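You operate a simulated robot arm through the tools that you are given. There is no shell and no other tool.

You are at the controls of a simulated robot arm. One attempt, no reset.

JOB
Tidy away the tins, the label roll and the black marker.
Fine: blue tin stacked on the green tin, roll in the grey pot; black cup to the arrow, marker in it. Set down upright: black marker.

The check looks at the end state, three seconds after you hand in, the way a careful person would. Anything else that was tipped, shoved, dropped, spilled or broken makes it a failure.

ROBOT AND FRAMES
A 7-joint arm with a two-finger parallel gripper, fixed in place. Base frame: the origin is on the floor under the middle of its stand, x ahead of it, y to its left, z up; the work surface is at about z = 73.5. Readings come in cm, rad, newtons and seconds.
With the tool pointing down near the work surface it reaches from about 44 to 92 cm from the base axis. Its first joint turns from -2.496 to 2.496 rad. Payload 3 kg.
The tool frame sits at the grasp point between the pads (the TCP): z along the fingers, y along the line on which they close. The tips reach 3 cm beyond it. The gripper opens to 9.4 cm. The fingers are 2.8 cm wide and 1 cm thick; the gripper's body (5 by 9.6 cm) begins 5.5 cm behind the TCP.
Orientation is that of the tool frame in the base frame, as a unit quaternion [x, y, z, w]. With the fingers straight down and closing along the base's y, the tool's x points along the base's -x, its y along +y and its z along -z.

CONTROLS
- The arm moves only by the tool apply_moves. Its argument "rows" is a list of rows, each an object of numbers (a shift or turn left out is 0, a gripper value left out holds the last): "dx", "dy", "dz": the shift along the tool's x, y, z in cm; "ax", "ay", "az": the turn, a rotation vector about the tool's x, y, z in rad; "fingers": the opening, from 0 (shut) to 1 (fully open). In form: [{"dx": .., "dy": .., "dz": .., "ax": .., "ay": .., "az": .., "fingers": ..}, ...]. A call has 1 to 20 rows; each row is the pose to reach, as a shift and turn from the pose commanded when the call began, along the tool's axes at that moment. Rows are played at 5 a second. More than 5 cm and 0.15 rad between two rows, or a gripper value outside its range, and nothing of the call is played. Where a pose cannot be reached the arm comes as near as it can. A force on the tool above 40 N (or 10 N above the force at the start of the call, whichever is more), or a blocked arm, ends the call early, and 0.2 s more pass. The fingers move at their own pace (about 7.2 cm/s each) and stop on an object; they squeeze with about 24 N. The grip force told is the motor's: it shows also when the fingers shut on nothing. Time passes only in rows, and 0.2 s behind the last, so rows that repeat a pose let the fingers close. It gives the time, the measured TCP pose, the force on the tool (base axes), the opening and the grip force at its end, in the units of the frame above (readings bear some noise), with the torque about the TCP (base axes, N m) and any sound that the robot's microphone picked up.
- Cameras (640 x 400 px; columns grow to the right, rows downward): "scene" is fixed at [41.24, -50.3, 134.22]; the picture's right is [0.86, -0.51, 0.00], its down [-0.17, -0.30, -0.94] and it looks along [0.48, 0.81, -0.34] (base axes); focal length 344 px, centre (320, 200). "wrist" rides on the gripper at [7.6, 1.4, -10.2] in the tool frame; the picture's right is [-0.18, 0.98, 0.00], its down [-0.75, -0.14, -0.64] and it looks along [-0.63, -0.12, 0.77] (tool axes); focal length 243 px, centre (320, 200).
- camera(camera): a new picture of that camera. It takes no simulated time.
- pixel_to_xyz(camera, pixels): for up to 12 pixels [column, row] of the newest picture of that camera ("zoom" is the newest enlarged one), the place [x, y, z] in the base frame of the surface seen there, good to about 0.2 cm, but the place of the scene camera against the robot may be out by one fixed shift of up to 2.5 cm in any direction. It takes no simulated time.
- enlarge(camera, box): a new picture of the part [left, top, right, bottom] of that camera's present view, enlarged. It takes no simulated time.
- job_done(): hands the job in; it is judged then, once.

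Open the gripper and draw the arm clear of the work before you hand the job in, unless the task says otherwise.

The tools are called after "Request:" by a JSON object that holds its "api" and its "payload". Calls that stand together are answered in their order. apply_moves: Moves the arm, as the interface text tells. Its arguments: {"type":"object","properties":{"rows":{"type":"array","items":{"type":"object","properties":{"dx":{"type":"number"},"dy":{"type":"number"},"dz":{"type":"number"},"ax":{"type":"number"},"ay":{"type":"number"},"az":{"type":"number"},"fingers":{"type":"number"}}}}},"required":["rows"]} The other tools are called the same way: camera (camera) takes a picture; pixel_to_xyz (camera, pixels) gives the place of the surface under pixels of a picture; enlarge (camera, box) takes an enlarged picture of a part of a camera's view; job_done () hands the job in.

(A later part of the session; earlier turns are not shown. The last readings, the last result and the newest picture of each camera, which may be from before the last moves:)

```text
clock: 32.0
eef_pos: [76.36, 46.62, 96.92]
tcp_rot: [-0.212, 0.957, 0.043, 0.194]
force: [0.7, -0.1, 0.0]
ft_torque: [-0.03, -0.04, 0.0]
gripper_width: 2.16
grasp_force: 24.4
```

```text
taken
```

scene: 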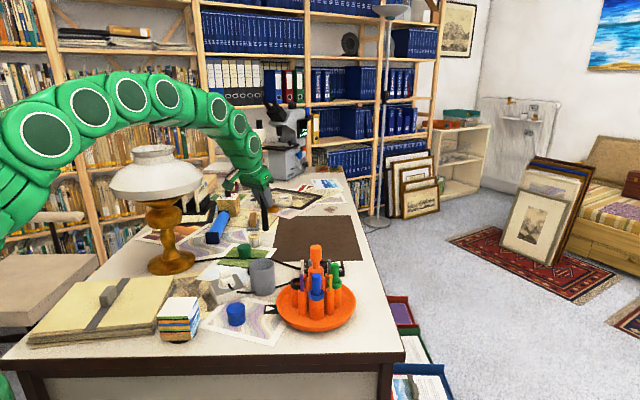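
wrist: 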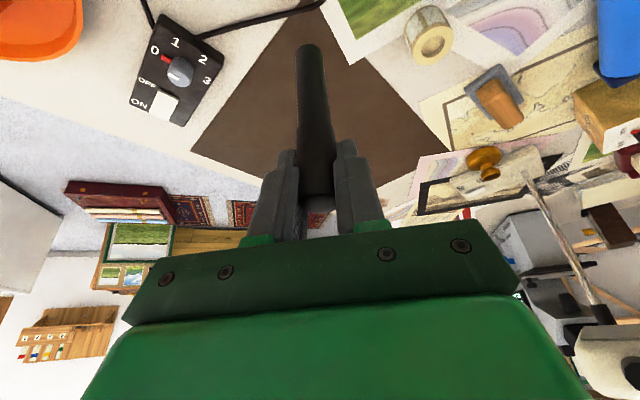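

The marker hangs steady in the grip. I carry it at height to above the black cup, turning −54° about the vertical while keeping the tilt.

Request:
{"api": "apply_moves", "payload": {"rows": [{"dx": 1.306, "dy": -2.621, "dz": -0.754, "ax": 0.0407, "az": 0.0964}, {"dx": 2.611, "dy": -5.242, "dz": -1.509, "ax": 0.0813, "az": 0.1929}, {"dx": 3.917, "dy": -7.863, "dz": -2.263, "ax": 0.122, "az": 0.2893}, {"dx": 5.222, "dy": -10.484, "dz": -3.018, "ax": 0.1627, "az": 0.3858}, {"dx": 6.528, "dy": -13.106, "dz": -3.772, "ax": 0.2033, "az": 0.4822}, {"dx": 7.833, "dy": -15.727, "dz": -4.527, "ax": 0.244, "az": 0.5787}, {"dx": 9.139, "dy": -18.348, "dz": -5.281, "ax": 0.2847, "az": 0.6751}, {"dx": 10.444, "dy": -20.969, "dz": -6.036, "ax": 0.3253, "az": 0.7716}, {"dx": 11.75, "dy": -23.59, "dz": -6.79, "ax": 0.366, "az": 0.868}, {"dx": 11.75, "dy": -23.59, "dz": -6.79, "ax": 0.366, "az": 0.868}, {"dx": 11.75, "dy": -23.59, "dz": -6.79, "ax": 0.366, "az": 0.868}]}}

Request:
{"api": "camera", "payload": {"camera": "wrist"}}

Request:
{"api": "enlarge", "payload": {"camera": "scene", "box": [230, 150, 380, 340]}}

```text
clock: 34.4
eef_pos: [74.21, 19.54, 98.51]
tcp_rot: [0.246, 0.949, -0.05, 0.193]
force: [0.1, 0.5, 0.2]
ft_torque: [0.01, -0.01, -0.01]
gripper_width: 2.15
grasp_force: 24.3
```

```text
taken
```

wrist: 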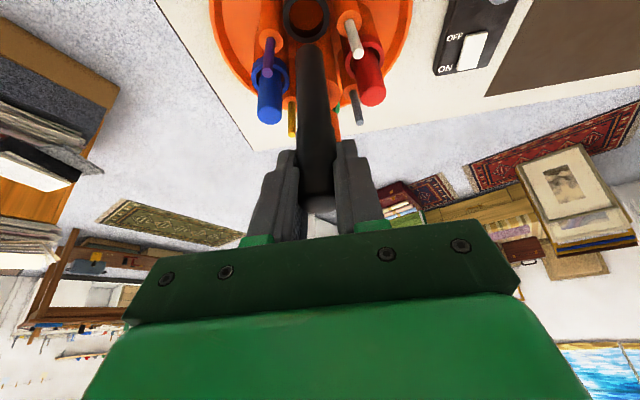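

```text
2.11 times, centred on (305, 245) of scene
```

zoom: 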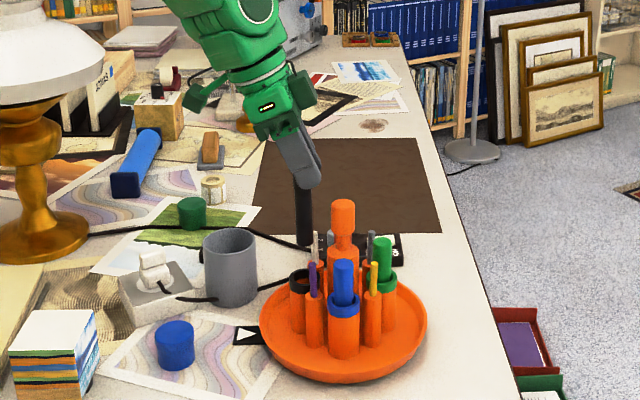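

The tool leans away from the knob at bearing 151°, and the marker's lower end (310,45) hangs near the ring (305,15). I zoom in to measure the marker's lower end against the cup ring.

Request:
{"api": "enlarge", "payload": {"camera": "wrist", "box": [250, 0, 390, 140]}}

Request:
{"api": "enlarge", "payload": {"camera": "scene", "box": [270, 190, 340, 320]}}

```text
2.86 times, centred on (320, 70) of wrist
```

zoom: 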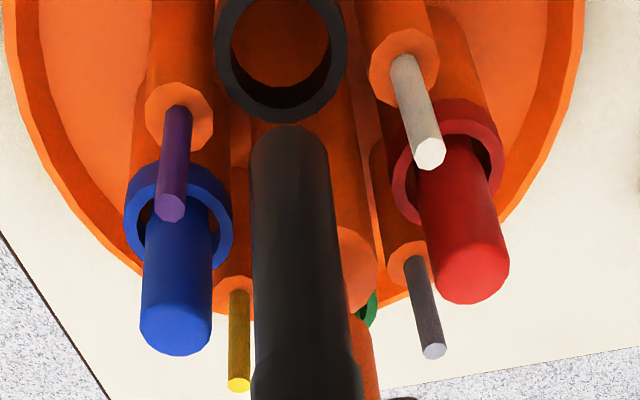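

```text
3.08 times, centred on (305, 255) of scene
```

zoom: 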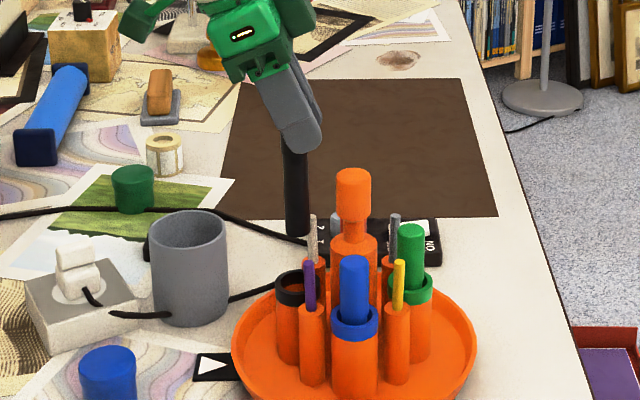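

I query marker surface points and ring points in the wrist picture.

Request:
{"api": "pixel_to_xyz", "payload": {"camera": "wrist", "pixels": [[309, 56], [311, 80], [313, 105], [314, 125], [298, 60], [321, 60], [285, 14], [328, 15], [307, 41], [308, 47], [306, 5], [316, 140]]}}

Request:
{"api": "pixel_to_xyz", "payload": {"camera": "scene", "pixels": [[297, 211], [298, 220], [298, 229], [299.5, 246], [294, 276], [309, 272]]}}

```text
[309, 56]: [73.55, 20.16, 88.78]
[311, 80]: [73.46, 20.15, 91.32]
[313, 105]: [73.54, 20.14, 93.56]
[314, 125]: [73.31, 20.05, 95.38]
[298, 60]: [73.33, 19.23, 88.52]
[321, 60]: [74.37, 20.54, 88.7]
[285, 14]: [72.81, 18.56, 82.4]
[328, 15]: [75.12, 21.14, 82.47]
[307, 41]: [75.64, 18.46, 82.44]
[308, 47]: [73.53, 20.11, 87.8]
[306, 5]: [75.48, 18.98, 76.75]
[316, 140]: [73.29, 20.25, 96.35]
```

```text
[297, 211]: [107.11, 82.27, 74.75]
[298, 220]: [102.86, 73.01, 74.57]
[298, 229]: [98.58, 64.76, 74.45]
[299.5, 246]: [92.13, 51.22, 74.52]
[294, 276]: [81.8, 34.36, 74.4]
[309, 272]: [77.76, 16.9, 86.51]
```

The marker hangs vertical with axis ≈(74.35, 19.64) against ring centre ≈(74.2, 19.57). I shift by the small difference and lower it until its end is just above the ring.

Request:
{"api": "apply_moves", "payload": {"rows": [{"dx": 0.074, "dy": -0.1, "dz": -0.031}, {"dx": 0.657, "dy": -0.1, "dz": 1.35}, {"dx": 1.24, "dy": -0.1, "dz": 2.73}, {"dx": 1.63, "dy": -0.1, "dz": 3.65}, {"dx": 1.82, "dy": -0.1, "dz": 4.11}, {"dx": 1.82, "dy": -0.1, "dz": 4.11}]}}

Request:
{"api": "camera", "payload": {"camera": "wrist"}}

Request:
{"api": "enlarge", "payload": {"camera": "scene", "box": [270, 190, 340, 320]}}

Request:
{"api": "enlarge", "payload": {"camera": "wrist", "box": [250, 0, 390, 140]}}

```text
clock: 35.8
eef_pos: [74.2, 19.52, 94.07]
tcp_rot: [0.245, 0.949, -0.05, 0.193]
force: [-0.9, -0.2, 0.0]
ft_torque: [-0.02, -0.05, 0.0]
gripper_width: 2.16
grasp_force: 24.2
```

```text
taken
```

wrist: 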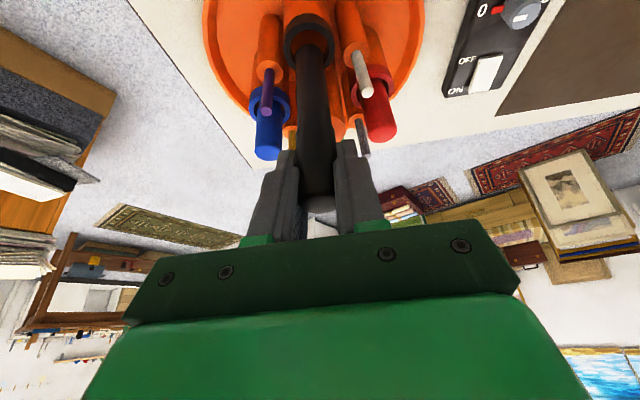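

```text
3.08 times, centred on (305, 255) of scene
```

zoom: 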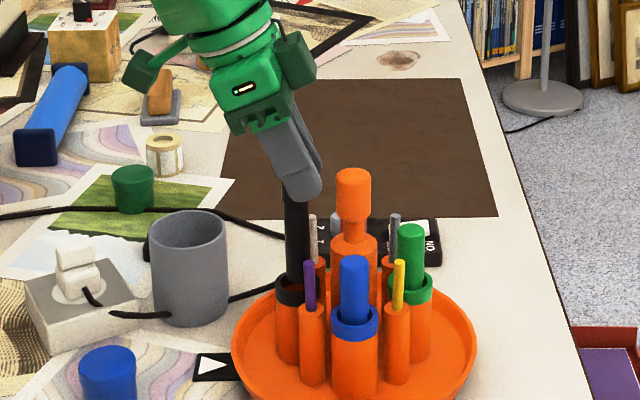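

```text
2.86 times, centred on (320, 70) of wrist
```

zoom: 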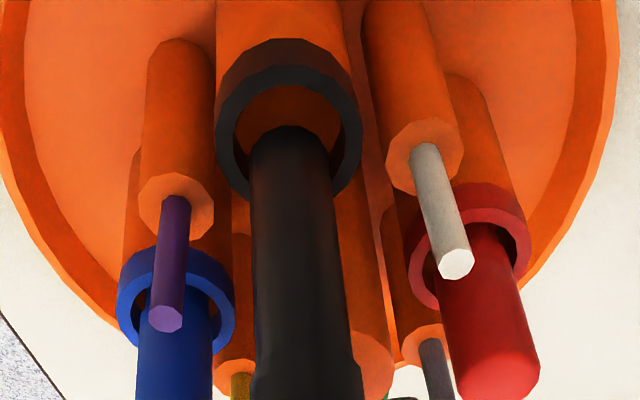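

Laterally the marker (centre x≈291 in zoom) matches the ring (≈289). I check depth alignment with point queries on the ring and marker.

Request:
{"api": "pixel_to_xyz", "payload": {"camera": "zoom", "pixels": [[218, 130], [356, 130], [285, 68], [288, 76], [288, 90], [290, 150], [292, 200], [295, 300], [225, 185], [350, 185], [245, 95], [332, 95]]}}

```text
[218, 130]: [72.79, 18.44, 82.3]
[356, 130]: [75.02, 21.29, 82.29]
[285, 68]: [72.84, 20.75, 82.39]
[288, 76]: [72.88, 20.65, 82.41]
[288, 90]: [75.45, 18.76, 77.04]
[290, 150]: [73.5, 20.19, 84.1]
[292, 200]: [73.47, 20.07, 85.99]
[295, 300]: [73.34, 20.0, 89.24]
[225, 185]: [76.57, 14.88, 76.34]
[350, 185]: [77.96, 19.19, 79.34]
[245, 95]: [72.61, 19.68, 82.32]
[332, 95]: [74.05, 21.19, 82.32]
```

The marker axis is within 0.1 cm of the cup axis; I nudge it −0.08 cm and lower it into the cup in small steps, watching the force.

Request:
{"api": "apply_moves", "payload": {"rows": [{"dx": 0.04, "dy": -0.09, "dz": -0.016}, {"dx": 0.429, "dy": -0.09, "dz": 0.905}, {"dx": 0.818, "dy": -0.09, "dz": 1.826}, {"dx": 1.207, "dy": -0.09, "dz": 2.747}, {"dx": 1.596, "dy": -0.09, "dz": 3.668}, {"dx": 1.596, "dy": -0.09, "dz": 3.668}]}}

Request:
{"api": "enlarge", "payload": {"camera": "scene", "box": [270, 190, 340, 320]}}

Request:
{"api": "enlarge", "payload": {"camera": "wrist", "box": [250, 0, 390, 140]}}

```text
clock: 37.2
eef_pos: [74.05, 19.38, 90.13]
tcp_rot: [0.245, 0.949, -0.048, 0.192]
force: [0.1, -0.2, -0.3]
ft_torque: [0.01, -0.01, 0.02]
gripper_width: 2.16
grasp_force: 23.9
```

```text
3.08 times, centred on (305, 255) of scene
```

zoom: 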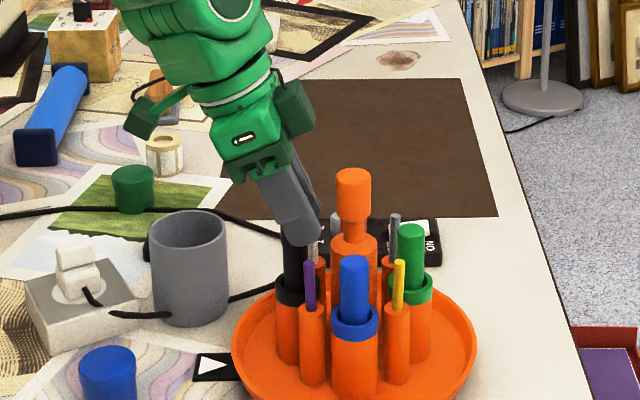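

```text
2.86 times, centred on (320, 70) of wrist
```

zoom: 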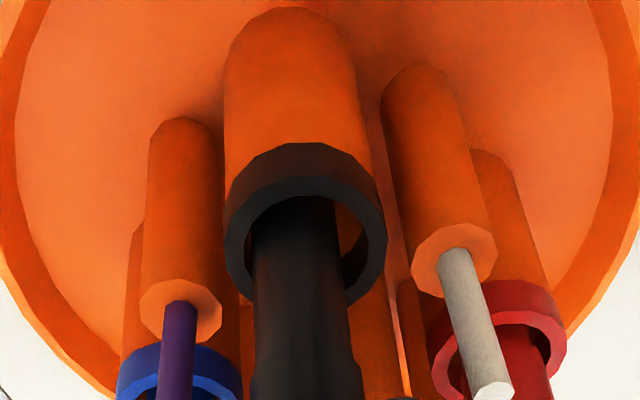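

The marker has entered the cup without contact force, but it sits a bit to the left/outward in the ring. I measure the gap before going on.

Request:
{"api": "pixel_to_xyz", "payload": {"camera": "zoom", "pixels": [[226, 240], [385, 240], [303, 178], [303, 190], [300, 215], [300, 260], [302, 320], [256, 260], [343, 260], [280, 205], [325, 205], [355, 255]]}}

```text
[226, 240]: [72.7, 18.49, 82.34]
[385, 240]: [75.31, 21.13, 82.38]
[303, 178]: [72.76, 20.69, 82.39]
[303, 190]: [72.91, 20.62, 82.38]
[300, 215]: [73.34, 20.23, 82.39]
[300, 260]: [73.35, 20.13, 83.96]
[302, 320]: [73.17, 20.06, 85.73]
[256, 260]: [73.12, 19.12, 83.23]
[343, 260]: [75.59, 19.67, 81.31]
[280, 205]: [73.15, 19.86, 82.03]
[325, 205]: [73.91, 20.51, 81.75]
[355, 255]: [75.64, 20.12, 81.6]
```

The marker axis at ring level is (74.22, 19.65) against the ring centre (74.27, 19.55), well within the 0.3 cm clearance. I continue lowering to just above the cup floor.

Request:
{"api": "apply_moves", "payload": {"rows": [{"dx": 0.39, "dz": 0.921, "dy": -0.04}, {"dx": 0.778, "dz": 1.842, "dy": -0.05}, {"dx": 1.167, "dz": 2.763, "dy": -0.05}, {"dx": 1.36, "dz": 3.22, "dy": -0.05}, {"dx": 1.44, "dz": 3.41, "dy": -0.05}, {"dx": 1.44, "dz": 3.41, "dy": -0.05}]}}

Request:
{"api": "enlarge", "payload": {"camera": "scene", "box": [270, 190, 340, 320]}}

Request:
{"api": "enlarge", "payload": {"camera": "wrist", "box": [240, 20, 400, 220]}}

```text
clock: 38.6
eef_pos: [74.0, 19.43, 86.37]
tcp_rot: [0.245, 0.949, -0.049, 0.193]
force: [-1.0, 0.2, -0.6]
ft_torque: [0.04, 0.01, 0.02]
gripper_width: 2.13
grasp_force: 24.7
```

```text
3.08 times, centred on (305, 255) of scene
```

zoom: 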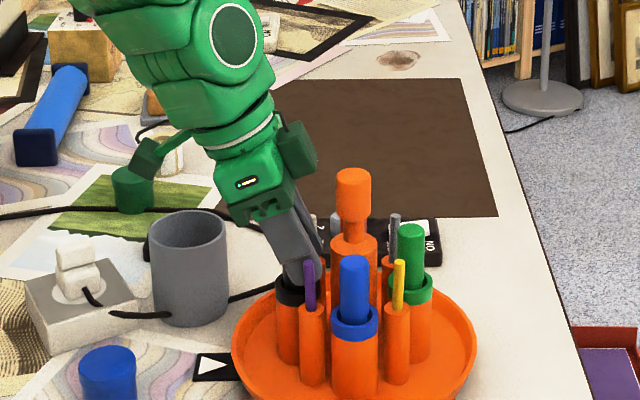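

```text
2.00 times, centred on (320, 120) of wrist
```

zoom: 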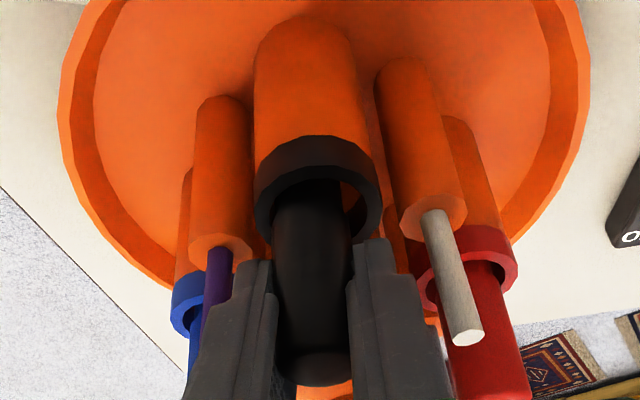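

The marker is in the cup with about 0.2 cm to go and no force. I lower it the last bit, then open the fingers gently to about 3.2 cm.

Request:
{"api": "apply_moves", "payload": {"rows": [{"dx": 0.04, "dz": 0.09}, {"dx": 0.08, "dz": 0.19}, {"dx": 0.08, "dz": 0.19, "fingers": 0.22}, {"dx": 0.08, "dz": 0.19, "fingers": 0.24}, {"dx": 0.08, "dz": 0.19, "fingers": 0.26}, {"dx": 0.08, "dz": 0.19, "fingers": 0.29}, {"dx": 0.08, "dz": 0.19, "fingers": 0.32}, {"dx": 0.08, "dz": 0.19, "fingers": 0.34}, {"dx": 0.08, "dz": 0.19, "fingers": 0.34}]}}

Request:
{"api": "enlarge", "payload": {"camera": "wrist", "box": [240, 20, 400, 220]}}

```text
clock: 40.6
eef_pos: [74.09, 19.34, 86.05]
tcp_rot: [0.245, 0.949, -0.049, 0.193]
force: [2.5, 2.7, 1.3]
ft_torque: [-0.05, 0.02, 0.04]
gripper_width: 3.05
grasp_force: 0.1
```

```text
2.00 times, centred on (320, 120) of wrist
```

zoom: 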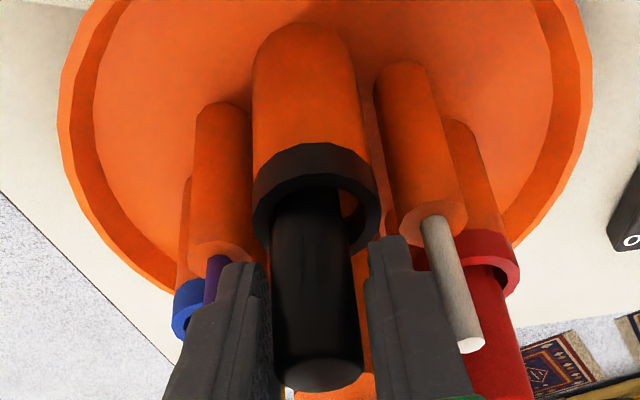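

The marker stands free in the cup now. A slight 3–4 N side force remains, so I check whether a finger touches the purple pencil or its tube before withdrawing.

Request:
{"api": "pixel_to_xyz", "payload": {"camera": "zoom", "pixels": [[212, 250], [245, 250], [450, 212], [410, 225], [215, 262], [468, 345], [436, 222], [240, 275], [390, 245], [320, 372], [300, 280], [315, 155]]}}

Request:
{"api": "apply_moves", "payload": {"rows": [{"dx": 0}]}}

```text
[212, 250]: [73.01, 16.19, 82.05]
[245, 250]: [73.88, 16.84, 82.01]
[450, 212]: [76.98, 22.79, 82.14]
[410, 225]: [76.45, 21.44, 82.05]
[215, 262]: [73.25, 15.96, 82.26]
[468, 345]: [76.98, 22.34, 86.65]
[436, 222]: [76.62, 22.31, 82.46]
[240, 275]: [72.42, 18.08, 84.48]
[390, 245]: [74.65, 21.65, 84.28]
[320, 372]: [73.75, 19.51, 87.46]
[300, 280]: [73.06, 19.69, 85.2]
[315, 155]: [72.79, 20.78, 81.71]
```

```text
clock: 41.0
eef_pos: [74.04, 19.4, 86.15]
tcp_rot: [0.245, 0.949, -0.049, 0.192]
force: [3.4, 2.5, 1.1]
ft_torque: [-0.03, 0.01, 0.08]
gripper_width: 3.01
grasp_force: 0.0
```

The opening stopped at 3.03 cm with ~4 N on the left side: the left finger is touching the purple pencil. I ease the opening to 0.29 and recentre +0.25 cm along tool y.

Request:
{"api": "apply_moves", "payload": {"rows": [{"dy": 0.1, "fingers": 0.31}, {"dy": 0.2, "fingers": 0.295}, {"dy": 0.25, "fingers": 0.29}, {"dy": 0.25, "fingers": 0.29}]}}

Request:
{"api": "enlarge", "payload": {"camera": "wrist", "box": [240, 20, 400, 220]}}

```text
clock: 42.0
eef_pos: [74.19, 19.7, 86.17]
tcp_rot: [0.246, 0.949, -0.048, 0.192]
force: [1.4, -0.4, 0.2]
ft_torque: [0.03, 0.0, 0.01]
gripper_width: 2.73
grasp_force: 0.1
```

```text
2.00 times, centred on (320, 120) of wrist
```

zoom: 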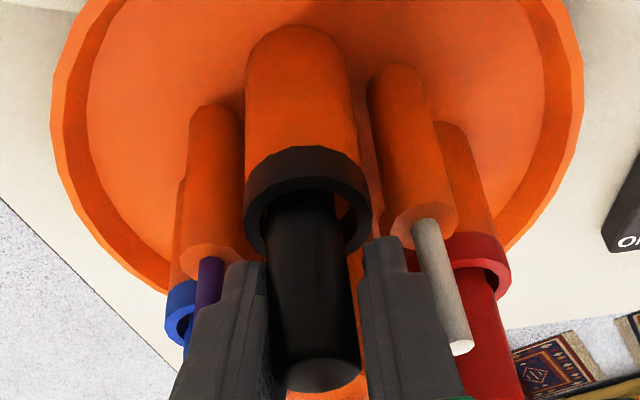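

Force is gone and the marker is free between the pads. I withdraw slowly along the tool axis.

Request:
{"api": "apply_moves", "payload": {"rows": [{"dz": -0.8}, {"dz": -1.6}, {"dz": -2.6}, {"dz": -4}, {"dz": -6}, {"dz": -9}, {"dz": -12}, {"dz": -15}, {"dz": -15}]}}

Request:
{"api": "camera", "payload": {"camera": "wrist"}}

Request:
{"api": "enlarge", "payload": {"camera": "scene", "box": [260, 220, 370, 340]}}

```text
clock: 44.0
eef_pos: [68.96, 22.54, 100.17]
tcp_rot: [0.246, 0.949, -0.048, 0.192]
force: [-0.3, -0.9, -0.5]
ft_torque: [0.0, -0.01, 0.02]
gripper_width: 2.74
grasp_force: 0.0
```

```text
taken
```

wrist: 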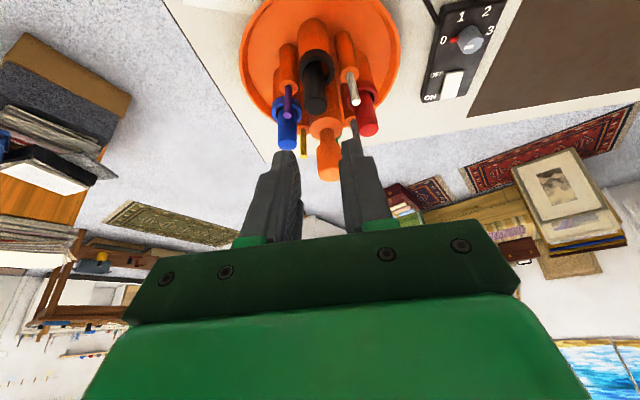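

```text
3.33 times, centred on (315, 280) of scene
```

zoom: 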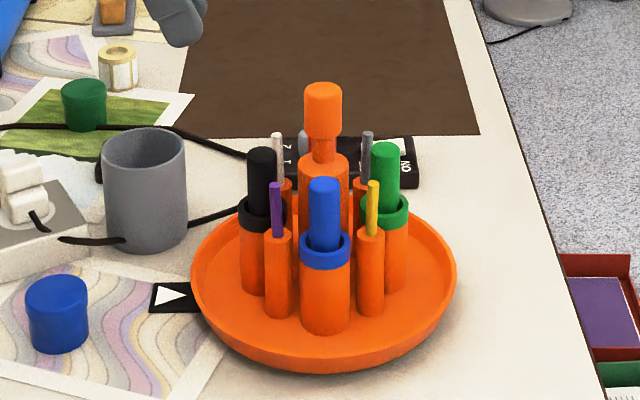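

The black marker stands in the black cup in line with the arrow. I verify that the turntable hasn't rotated by measuring tops from this view, and also the pot.

Request:
{"api": "enlarge", "payload": {"camera": "wrist", "box": [230, 0, 410, 190]}}

```text
2.11 times, centred on (320, 95) of wrist
```

zoom: 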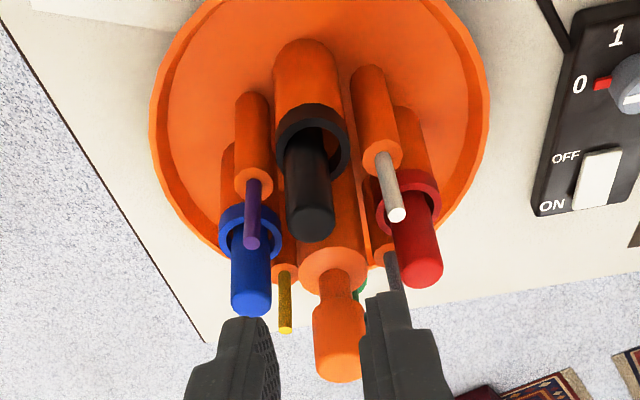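

Request:
{"api": "pixel_to_xyz", "payload": {"camera": "zoom", "pixels": [[312, 224], [252, 300], [423, 270], [252, 241], [397, 214], [340, 365], [275, 145], [346, 150], [305, 106], [311, 190], [285, 330], [308, 160]]}}

```text
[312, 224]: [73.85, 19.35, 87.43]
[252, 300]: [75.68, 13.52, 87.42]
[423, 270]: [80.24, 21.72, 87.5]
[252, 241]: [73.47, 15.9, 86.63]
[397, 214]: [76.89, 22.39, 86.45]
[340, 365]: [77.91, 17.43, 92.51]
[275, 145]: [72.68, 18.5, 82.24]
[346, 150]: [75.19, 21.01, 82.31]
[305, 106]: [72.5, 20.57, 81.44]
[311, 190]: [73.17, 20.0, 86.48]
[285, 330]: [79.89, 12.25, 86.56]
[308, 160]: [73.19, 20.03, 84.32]
```

The turntable hasn't moved (pencils put the black cup at ≈150.6°). Next is the roll: I travel at height toward it while yawing +89°, so the tool will lean toward −y and keep the wrist away from the lamp.

Request:
{"api": "apply_moves", "payload": {"rows": [{"dx": 0.771, "dy": 1.681, "dz": -0.326, "ax": -0.0503, "az": -0.1192, "fingers": 0.3}, {"dx": 1.542, "dy": 3.362, "dz": -0.652, "ax": -0.1007, "az": -0.2383}, {"dx": 2.313, "dy": 5.043, "dz": -0.978, "ax": -0.151, "az": -0.3575}, {"dx": 3.083, "dy": 6.723, "dz": -1.303, "ax": -0.2013, "az": -0.4767}, {"dx": 3.854, "dy": 8.404, "dz": -1.629, "ax": -0.2517, "az": -0.5958}, {"dx": 4.625, "dy": 10.085, "dz": -1.955, "ax": -0.302, "az": -0.715}, {"dx": 5.396, "dy": 11.766, "dz": -2.281, "ax": -0.3523, "az": -0.8342}, {"dx": 6.167, "dy": 13.447, "dz": -2.607, "ax": -0.4027, "az": -0.9533}, {"dx": 6.938, "dy": 15.128, "dz": -2.933, "ax": -0.453, "az": -1.0725}, {"dx": 7.708, "dy": 16.808, "dz": -3.258, "ax": -0.5033, "az": -1.1917}, {"dx": 8.479, "dy": 18.489, "dz": -3.584, "ax": -0.5537, "az": -1.3108}, {"dx": 9.25, "dy": 20.17, "dz": -3.91, "ax": -0.604, "az": -1.43}, {"dx": 9.25, "dy": 20.17, "dz": -3.91, "ax": -0.604, "az": -1.43}]}}

Request:
{"api": "camera", "payload": {"camera": "wrist"}}

Request:
{"api": "camera", "payload": {"camera": "scene"}}

```text
clock: 46.8
eef_pos: [69.76, 44.89, 99.94]
tcp_rot: [-0.491, 0.848, 0.099, 0.172]
force: [-0.8, 0.8, 0.1]
ft_torque: [-0.04, 0.03, 0.04]
gripper_width: 2.81
grasp_force: 0.0
```

```text
taken
```

wrist: 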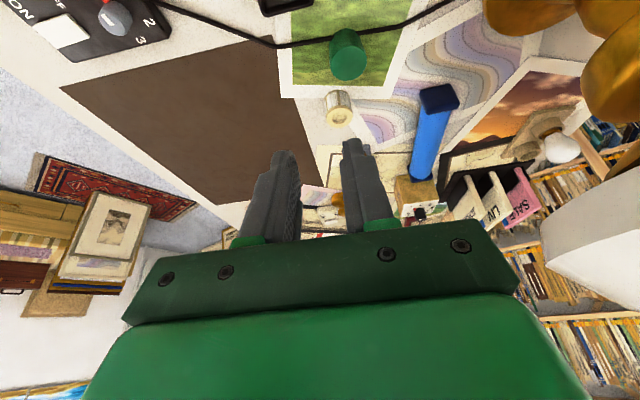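

```text
taken
```

scene: 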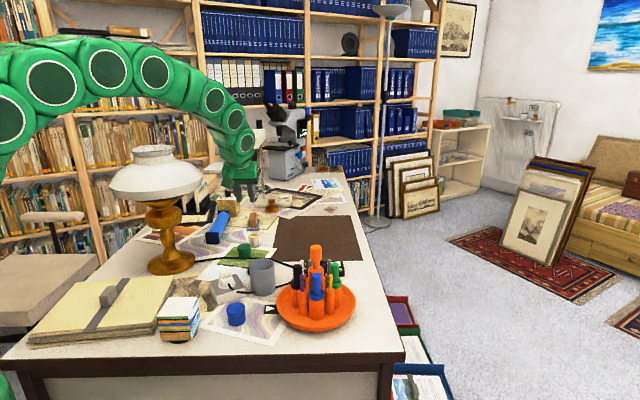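

The pose is as planned and the roll appears at (338,107). I enlarge to measure the roll and its surroundings.

Request:
{"api": "enlarge", "payload": {"camera": "wrist", "box": [290, 70, 400, 140]}}

```text
5.71 times, centred on (345, 105) of wrist
```

zoom: 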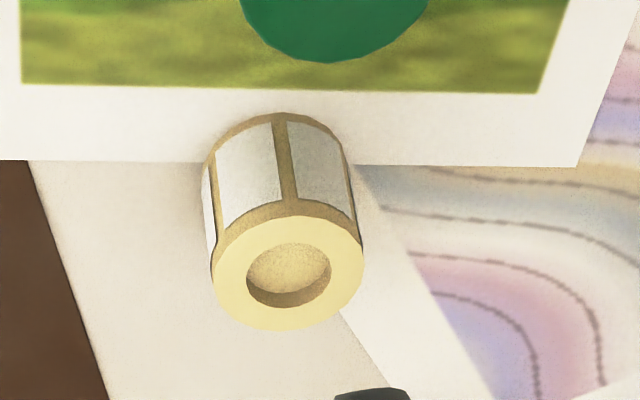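

Request:
{"api": "pixel_to_xyz", "payload": {"camera": "zoom", "pixels": [[216, 275], [359, 262], [288, 220], [288, 325], [230, 240], [350, 240], [345, 305], [228, 308], [285, 130], [285, 190], [210, 200], [355, 200]]}}

Request:
{"api": "pixel_to_xyz", "payload": {"camera": "wrist", "pixels": [[347, 75], [335, 72], [440, 105], [420, 165], [338, 128], [340, 190], [405, 210], [350, 40], [300, 120], [370, 140], [415, 190], [430, 210]]}}

```text
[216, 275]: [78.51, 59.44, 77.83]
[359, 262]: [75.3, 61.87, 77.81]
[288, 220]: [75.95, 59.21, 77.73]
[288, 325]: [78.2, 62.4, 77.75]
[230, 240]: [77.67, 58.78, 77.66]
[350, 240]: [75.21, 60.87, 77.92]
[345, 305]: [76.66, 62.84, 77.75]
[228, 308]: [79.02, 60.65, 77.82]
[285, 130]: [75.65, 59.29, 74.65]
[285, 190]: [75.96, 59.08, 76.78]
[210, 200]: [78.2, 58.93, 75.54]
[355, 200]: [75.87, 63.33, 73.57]
```

```text
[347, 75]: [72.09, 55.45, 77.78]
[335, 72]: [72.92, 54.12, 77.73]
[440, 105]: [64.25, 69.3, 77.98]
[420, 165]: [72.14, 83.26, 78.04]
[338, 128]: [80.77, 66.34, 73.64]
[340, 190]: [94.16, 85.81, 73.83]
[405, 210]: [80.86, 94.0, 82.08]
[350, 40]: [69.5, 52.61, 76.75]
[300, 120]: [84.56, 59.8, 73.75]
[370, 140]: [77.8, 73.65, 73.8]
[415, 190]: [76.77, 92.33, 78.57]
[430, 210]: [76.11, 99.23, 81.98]
```

The roll centre is (77.06, 60.75), 4.0 cm across, top z 77.8, and nothing stands near it except the green tin behind. I move to 8 cm short of the grasp along the tool axis, opening to about 6.6 cm.

Request:
{"api": "apply_moves", "payload": {"rows": [{"dx": -1.31, "dy": 0.275, "dz": 2.96, "fingers": 0.7}, {"dx": -2.62, "dy": 0.55, "dz": 5.93}, {"dx": -3.93, "dy": 0.82, "dz": 8.89}, {"dx": -5.23, "dy": 1.1, "dz": 11.85}, {"dx": -6.54, "dy": 1.37, "dz": 14.82}, {"dx": -7.85, "dy": 1.65, "dz": 17.78}, {"dx": -7.85, "dy": 1.65, "dz": 17.78}]}}

Request:
{"api": "camera", "payload": {"camera": "wrist"}}

Request:
{"api": "camera", "payload": {"camera": "scene"}}

```text
clock: 48.4
eef_pos: [75.48, 57.88, 86.66]
tcp_rot: [-0.49, 0.849, 0.1, 0.172]
force: [-0.7, 0.5, 0.0]
ft_torque: [0.0, 0.02, 0.0]
gripper_width: 6.56
grasp_force: 0.1
```

```text
taken
```

wrist: 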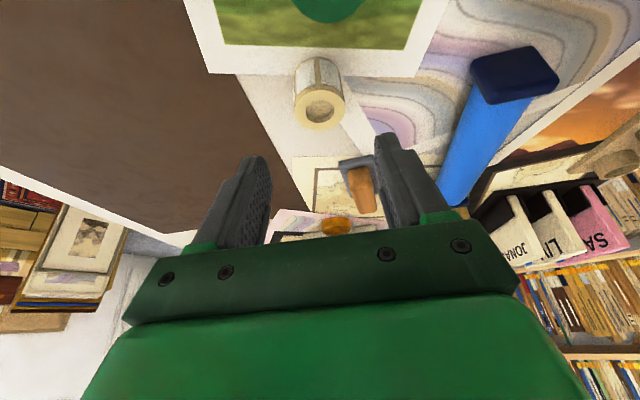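

```text
taken
```

scene: 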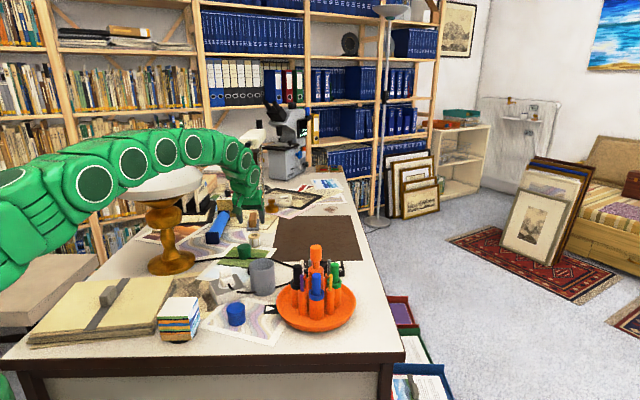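

The pose was reached; the arm now passes in front of the lamp in the scene view, so I check its clearance from the shade with point queries on the arm links and the shade.

Request:
{"api": "pixel_to_xyz", "payload": {"camera": "scene", "pixels": [[165, 152], [133, 163], [94, 183], [193, 147], [215, 148], [165, 175], [180, 170], [150, 182], [185, 180], [150, 190], [130, 190], [170, 132]]}}

Request:
{"api": "enlarge", "payload": {"camera": "scene", "box": [80, 110, 280, 280]}}

```text
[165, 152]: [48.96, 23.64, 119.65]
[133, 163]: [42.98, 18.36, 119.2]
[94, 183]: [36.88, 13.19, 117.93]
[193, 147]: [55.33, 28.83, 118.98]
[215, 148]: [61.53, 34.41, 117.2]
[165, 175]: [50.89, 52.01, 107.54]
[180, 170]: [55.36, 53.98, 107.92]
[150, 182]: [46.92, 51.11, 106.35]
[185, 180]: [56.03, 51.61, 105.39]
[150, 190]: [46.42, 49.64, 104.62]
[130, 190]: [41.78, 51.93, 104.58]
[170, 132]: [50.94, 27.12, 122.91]
```

```text
2.35 times, centred on (180, 195) of scene
```

zoom: 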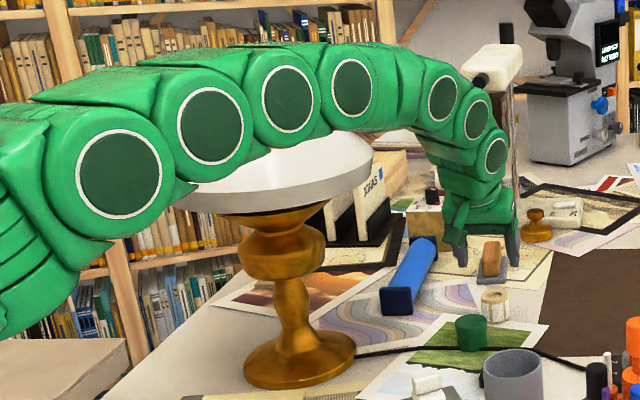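

The shade's nearest point is about 6 cm clear of the arm, and the roll is centred at (319,105). I advance the last 8 cm along the tool axis around the roll.

Request:
{"api": "apply_moves", "payload": {"rows": [{"dz": 2}, {"dz": 4}, {"dz": 5.5}, {"dz": 7}, {"dz": 8}, {"dz": 8}]}}

Request:
{"api": "camera", "payload": {"camera": "wrist"}}

Request:
{"api": "enlarge", "payload": {"camera": "scene", "box": [100, 120, 290, 280]}}

```text
clock: 49.8
eef_pos: [77.19, 60.77, 79.31]
tcp_rot: [-0.49, 0.849, 0.1, 0.172]
force: [0.6, -0.5, -0.8]
ft_torque: [-0.01, 0.01, 0.01]
gripper_width: 6.57
grasp_force: 0.1
```

```text
taken
```

wrist: 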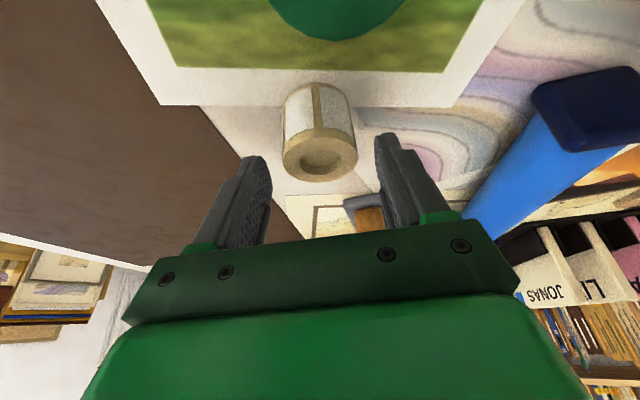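

```text
2.50 times, centred on (195, 200) of scene
```

zoom: 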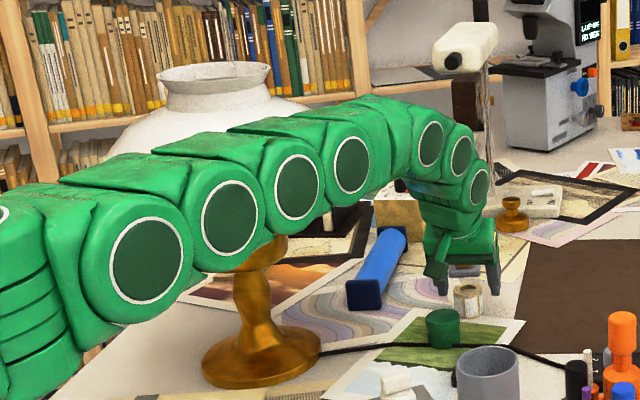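

The roll lies between the fingertips. I check arm-lamp clearance again, then close gradually.

Request:
{"api": "pixel_to_xyz", "payload": {"camera": "scene", "pixels": [[256, 183], [235, 186], [208, 193], [178, 208], [228, 172], [215, 160], [190, 165], [170, 158], [205, 158]]}}

Request:
{"api": "pixel_to_xyz", "payload": {"camera": "wrist", "pixels": [[285, 150], [355, 140], [320, 130], [320, 178], [300, 165], [320, 95]]}}

```text
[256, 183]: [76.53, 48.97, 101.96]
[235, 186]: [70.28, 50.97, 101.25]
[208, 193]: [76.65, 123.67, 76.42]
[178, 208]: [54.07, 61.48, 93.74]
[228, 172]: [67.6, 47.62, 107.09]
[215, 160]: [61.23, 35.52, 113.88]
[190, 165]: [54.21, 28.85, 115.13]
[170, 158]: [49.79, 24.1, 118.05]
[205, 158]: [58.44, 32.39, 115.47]
```

```text
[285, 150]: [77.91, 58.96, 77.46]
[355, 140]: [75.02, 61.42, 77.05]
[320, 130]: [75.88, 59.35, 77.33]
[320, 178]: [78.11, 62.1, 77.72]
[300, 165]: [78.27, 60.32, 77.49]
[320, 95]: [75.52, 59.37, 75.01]
```

Clearance remains about 6 cm. I close on the roll gradually.

Request:
{"api": "apply_moves", "payload": {"rows": [{"fingers": 0.62}, {"fingers": 0.56}, {"fingers": 0.51}, {"fingers": 0.48}, {"fingers": 0.465}, {"fingers": 0.45}, {"fingers": 0.44}, {"fingers": 0.43}, {"fingers": 0.42}, {"fingers": 0.41}, {"fingers": 0.4}, {"fingers": 0.3}, {"fingers": 0.1}, {"fingers": 0.0}]}}

Request:
{"api": "camera", "payload": {"camera": "wrist"}}

```text
clock: 52.8
eef_pos: [77.2, 60.87, 79.24]
tcp_rot: [-0.49, 0.849, 0.1, 0.172]
force: [-1.4, -0.4, 1.4]
ft_torque: [-0.05, -0.05, -0.01]
gripper_width: 4.08
grasp_force: 24.2
```

```text
taken
```

wrist: 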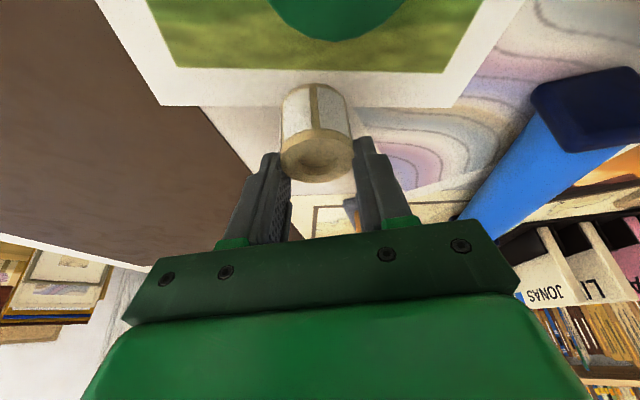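

The roll is gripped at 4.08 cm with 24 N. I lift it straight up 1.5 cm, then back out along the tool axis.

Request:
{"api": "apply_moves", "payload": {"rows": [{"dx": -0.2, "dz": -0.46}, {"dx": -0.39, "dz": -0.92}, {"dx": -0.58, "dz": -1.38}, {"dx": -0.58, "dz": -4}, {"dx": -0.58, "dz": -7}, {"dx": -0.58, "dz": -10}, {"dx": -0.58, "dz": -13}, {"dx": -0.58, "dz": -15}, {"dx": -0.58, "dz": -15}]}}

Request:
{"api": "camera", "payload": {"camera": "wrist"}}

Request:
{"api": "enlarge", "payload": {"camera": "scene", "box": [190, 140, 310, 300]}}

```text
clock: 54.8
eef_pos: [74.67, 56.1, 93.43]
tcp_rot: [-0.49, 0.849, 0.1, 0.172]
force: [-0.1, -0.1, -0.2]
ft_torque: [0.03, -0.02, 0.01]
gripper_width: 4.02
grasp_force: 23.8
```

```text
taken
```

wrist: 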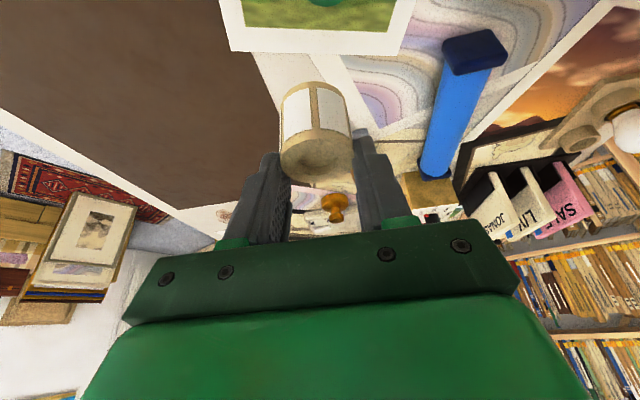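

```text
2.50 times, centred on (250, 220) of scene
```

zoom: 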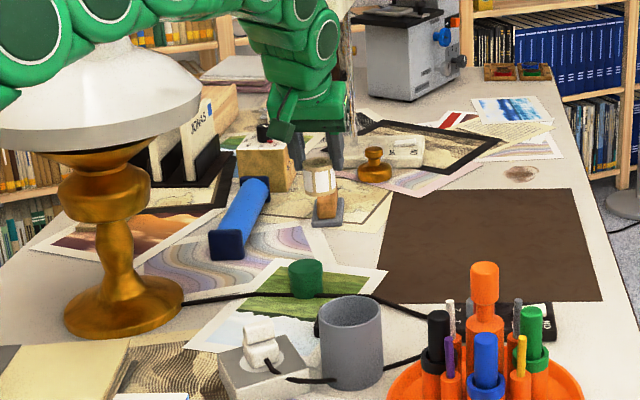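

The roll hangs securely. I carry it toward the pot at height, turning −35° about the vertical.

Request:
{"api": "apply_moves", "payload": {"rows": [{"dx": 2.386, "dy": -0.845, "dz": -1.627, "ax": 0.0298, "az": 0.0704}, {"dx": 4.773, "dy": -1.69, "dz": -3.255, "ax": 0.0595, "az": 0.1407}, {"dx": 7.159, "dy": -2.535, "dz": -4.882, "ax": 0.0893, "az": 0.2111}, {"dx": 9.545, "dy": -3.38, "dz": -6.51, "ax": 0.119, "az": 0.2815}, {"dx": 11.931, "dy": -4.225, "dz": -8.138, "ax": 0.1488, "az": 0.3519}, {"dx": 14.318, "dy": -5.07, "dz": -9.765, "ax": 0.1785, "az": 0.4222}, {"dx": 16.704, "dy": -5.915, "dz": -11.393, "ax": 0.2083, "az": 0.4926}, {"dx": 19.09, "dy": -6.76, "dz": -13.02, "ax": 0.238, "az": 0.563}, {"dx": 19.09, "dy": -6.76, "dz": -13.02, "ax": 0.238, "az": 0.563}, {"dx": 19.09, "dy": -6.76, "dz": -13.02, "ax": 0.238, "az": 0.563}]}}

Request:
{"api": "camera", "payload": {"camera": "wrist"}}

Request:
{"api": "enlarge", "payload": {"camera": "scene", "box": [190, 140, 310, 300]}}

```text
clock: 57.0
eef_pos: [69.26, 33.06, 97.93]
tcp_rot: [-0.212, 0.957, 0.042, 0.194]
force: [-0.4, 0.5, 0.2]
ft_torque: [0.01, 0.0, 0.0]
gripper_width: 4.04
grasp_force: 23.9
```

```text
taken
```

wrist: 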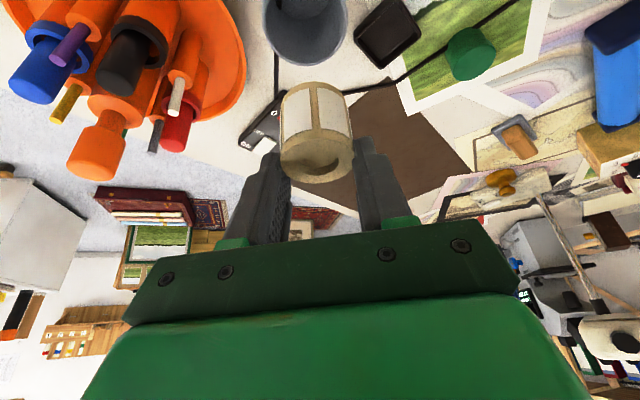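

```text
2.50 times, centred on (250, 220) of scene
```

zoom: 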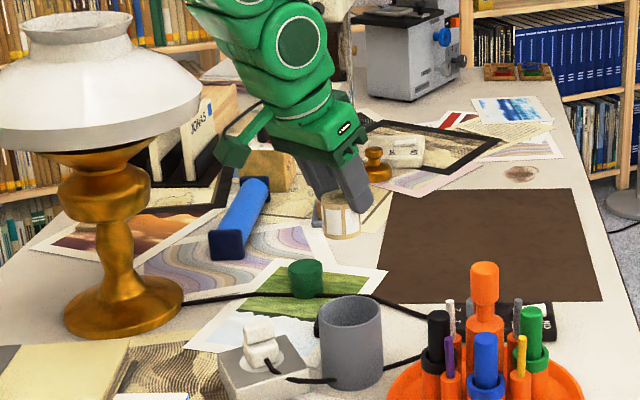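

The pot shows at the top of the wrist view around (305,25). I zoom in to measure its rim and the roll.

Request:
{"api": "enlarge", "payload": {"camera": "wrist", "box": [240, 0, 380, 190]}}

```text
2.11 times, centred on (310, 95) of wrist
```

zoom: 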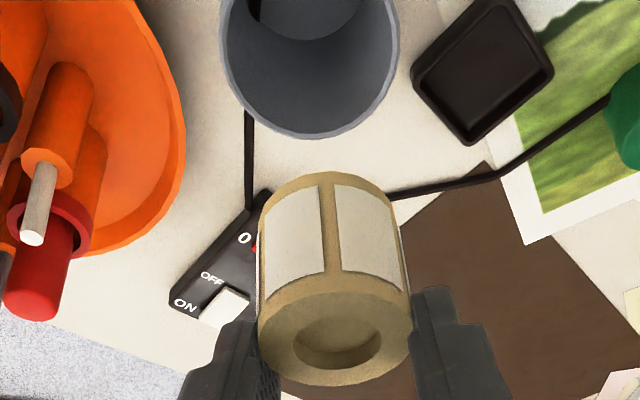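

I query rim points of the pot and the roll's faces.

Request:
{"api": "pixel_to_xyz", "payload": {"camera": "zoom", "pixels": [[225, 40], [395, 40], [247, 103], [310, 135], [373, 105], [224, 15], [396, 15], [280, 20], [330, 200], [262, 300], [408, 290], [337, 375]]}}

```text
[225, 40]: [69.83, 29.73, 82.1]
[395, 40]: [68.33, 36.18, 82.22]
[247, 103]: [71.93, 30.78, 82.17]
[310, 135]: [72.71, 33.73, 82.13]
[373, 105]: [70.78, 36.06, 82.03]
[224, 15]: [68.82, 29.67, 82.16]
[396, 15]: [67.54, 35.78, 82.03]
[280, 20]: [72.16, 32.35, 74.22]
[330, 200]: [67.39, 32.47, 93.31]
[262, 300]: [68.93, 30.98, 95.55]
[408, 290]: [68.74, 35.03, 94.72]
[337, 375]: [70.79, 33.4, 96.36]
```

The pot's rim circle fits centre (69.45, 33.04), radius 3.33, z 82.1; the roll axis is about (69.2, 33.2), hanging 1.5 cm below the TCP. I shift it over the centre and lower until the roll's bottom is about 1 cm above the rim.

Request:
{"api": "apply_moves", "payload": {"rows": [{"dx": -0.108, "dy": -0.22, "dz": 0.046}, {"dx": 0.87, "dy": -0.22, "dz": 2.35}, {"dx": 1.84, "dy": -0.22, "dz": 4.65}, {"dx": 2.62, "dy": -0.22, "dz": 6.49}, {"dx": 3.2, "dy": -0.22, "dz": 7.88}, {"dx": 3.39, "dy": -0.22, "dz": 8.34}, {"dx": 3.39, "dy": -0.22, "dz": 8.34}]}}

Request:
{"api": "camera", "payload": {"camera": "wrist"}}

Request:
{"api": "enlarge", "payload": {"camera": "scene", "box": [210, 180, 310, 300]}}

Request:
{"api": "enlarge", "payload": {"camera": "wrist", "box": [240, 0, 400, 190]}}

```text
clock: 58.6
eef_pos: [69.35, 33.01, 88.87]
tcp_rot: [-0.212, 0.957, 0.044, 0.195]
force: [-0.4, 0.0, -0.3]
ft_torque: [-0.02, 0.03, -0.05]
gripper_width: 4.07
grasp_force: 23.8
```

```text
taken
```

wrist: 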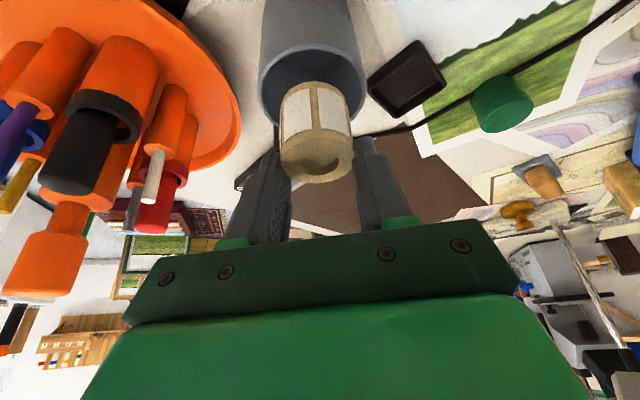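

```text
3.33 times, centred on (260, 240) of scene
```

zoom: 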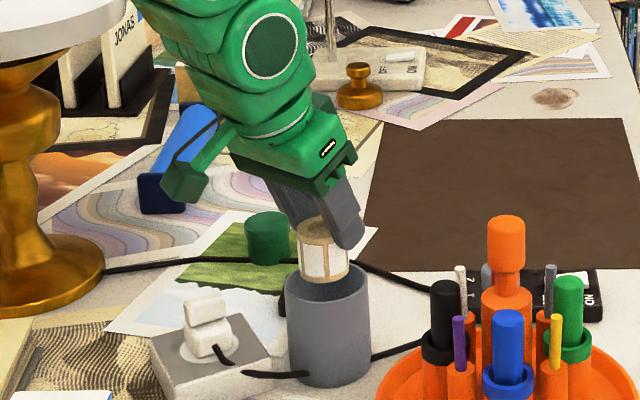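

```text
2.11 times, centred on (320, 95) of wrist
```

zoom: 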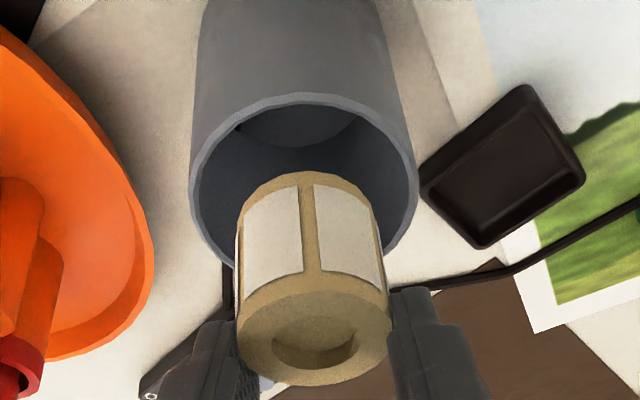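

The roll is above the pot mouth. I check the roll's lower end against the rim with point queries.

Request:
{"api": "pixel_to_xyz", "payload": {"camera": "zoom", "pixels": [[303, 180], [305, 230], [310, 280], [245, 200], [375, 200], [300, 97], [193, 180], [416, 180], [230, 265], [398, 250], [215, 340], [430, 310]]}}

```text
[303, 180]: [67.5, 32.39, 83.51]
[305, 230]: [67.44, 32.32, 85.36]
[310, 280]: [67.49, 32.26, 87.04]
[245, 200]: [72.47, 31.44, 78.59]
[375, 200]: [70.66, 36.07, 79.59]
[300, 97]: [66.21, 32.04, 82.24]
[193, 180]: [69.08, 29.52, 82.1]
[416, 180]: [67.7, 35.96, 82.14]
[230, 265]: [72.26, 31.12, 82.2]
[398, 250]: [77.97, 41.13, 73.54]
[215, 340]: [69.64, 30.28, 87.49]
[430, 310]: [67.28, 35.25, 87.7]
```

Roll axis (69.31, 33.18) is within 0.2 cm of the pot centre. I lower 3 cm so the fingertips stop just above the rim with the roll 2 cm inside.

Request:
{"api": "apply_moves", "payload": {"rows": [{"dx": 0.34, "dy": -0.15, "dz": 0.94}, {"dx": 0.73, "dy": -0.15, "dz": 1.86}, {"dx": 1.0, "dy": -0.15, "dz": 2.5}, {"dx": 1.11, "dy": -0.15, "dz": 2.78}, {"dx": 1.11, "dy": -0.15, "dz": 2.78}]}}

Request:
{"api": "enlarge", "payload": {"camera": "wrist", "box": [240, 0, 400, 190]}}

Request:
{"api": "enlarge", "payload": {"camera": "scene", "box": [210, 180, 310, 300]}}

```text
clock: 59.8
eef_pos: [69.3, 32.81, 85.91]
tcp_rot: [-0.212, 0.957, 0.043, 0.194]
force: [-0.6, 0.0, -1.3]
ft_torque: [-0.01, 0.01, -0.01]
gripper_width: 4.04
grasp_force: 24.0
```

```text
2.11 times, centred on (320, 95) of wrist
```

zoom: 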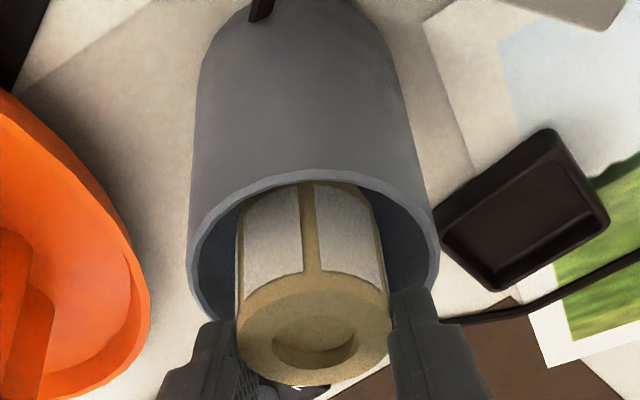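

```text
3.33 times, centred on (260, 240) of scene
```

zoom: 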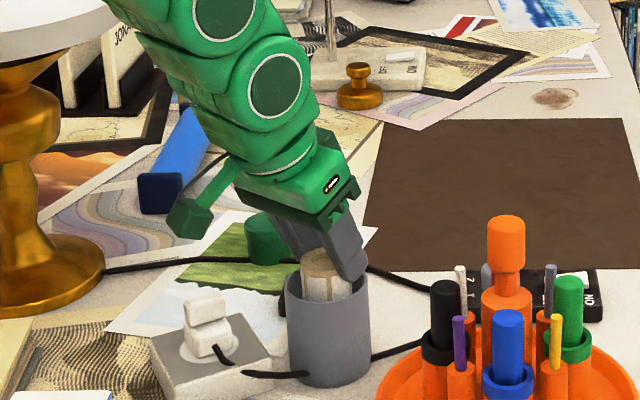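

The roll is 2 cm inside the mouth and clear of the rim. I open the fingers to release it.

Request:
{"api": "apply_moves", "payload": {"rows": [{"fingers": 0.58}, {"fingers": 0.6}, {"fingers": 0.6}, {"fingers": 0.6}]}}

Request:
{"api": "enlarge", "payload": {"camera": "wrist", "box": [240, 0, 400, 190]}}

Request:
{"api": "enlarge", "payload": {"camera": "scene", "box": [210, 180, 310, 300]}}

```text
clock: 60.8
eef_pos: [69.37, 32.83, 85.93]
tcp_rot: [-0.211, 0.957, 0.043, 0.195]
force: [0.4, -0.2, 0.7]
ft_torque: [-0.02, -0.02, 0.03]
gripper_width: 5.63
grasp_force: 0.1
```

```text
2.11 times, centred on (320, 95) of wrist
```

zoom: 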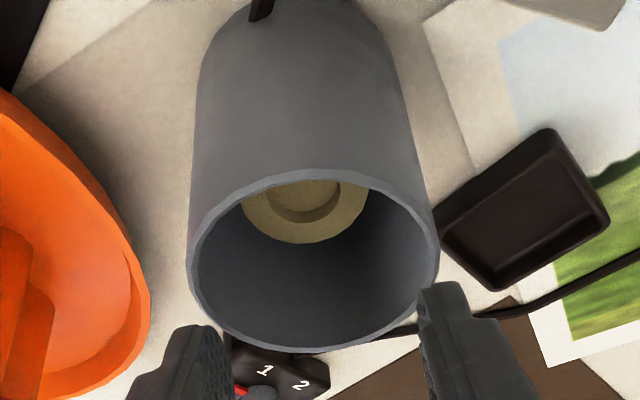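

```text
3.33 times, centred on (260, 240) of scene
```

zoom: 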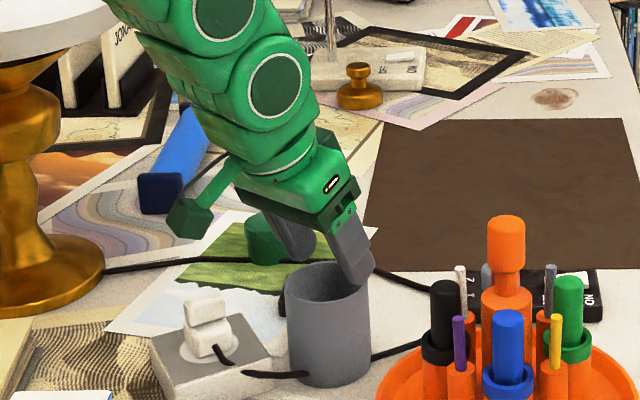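

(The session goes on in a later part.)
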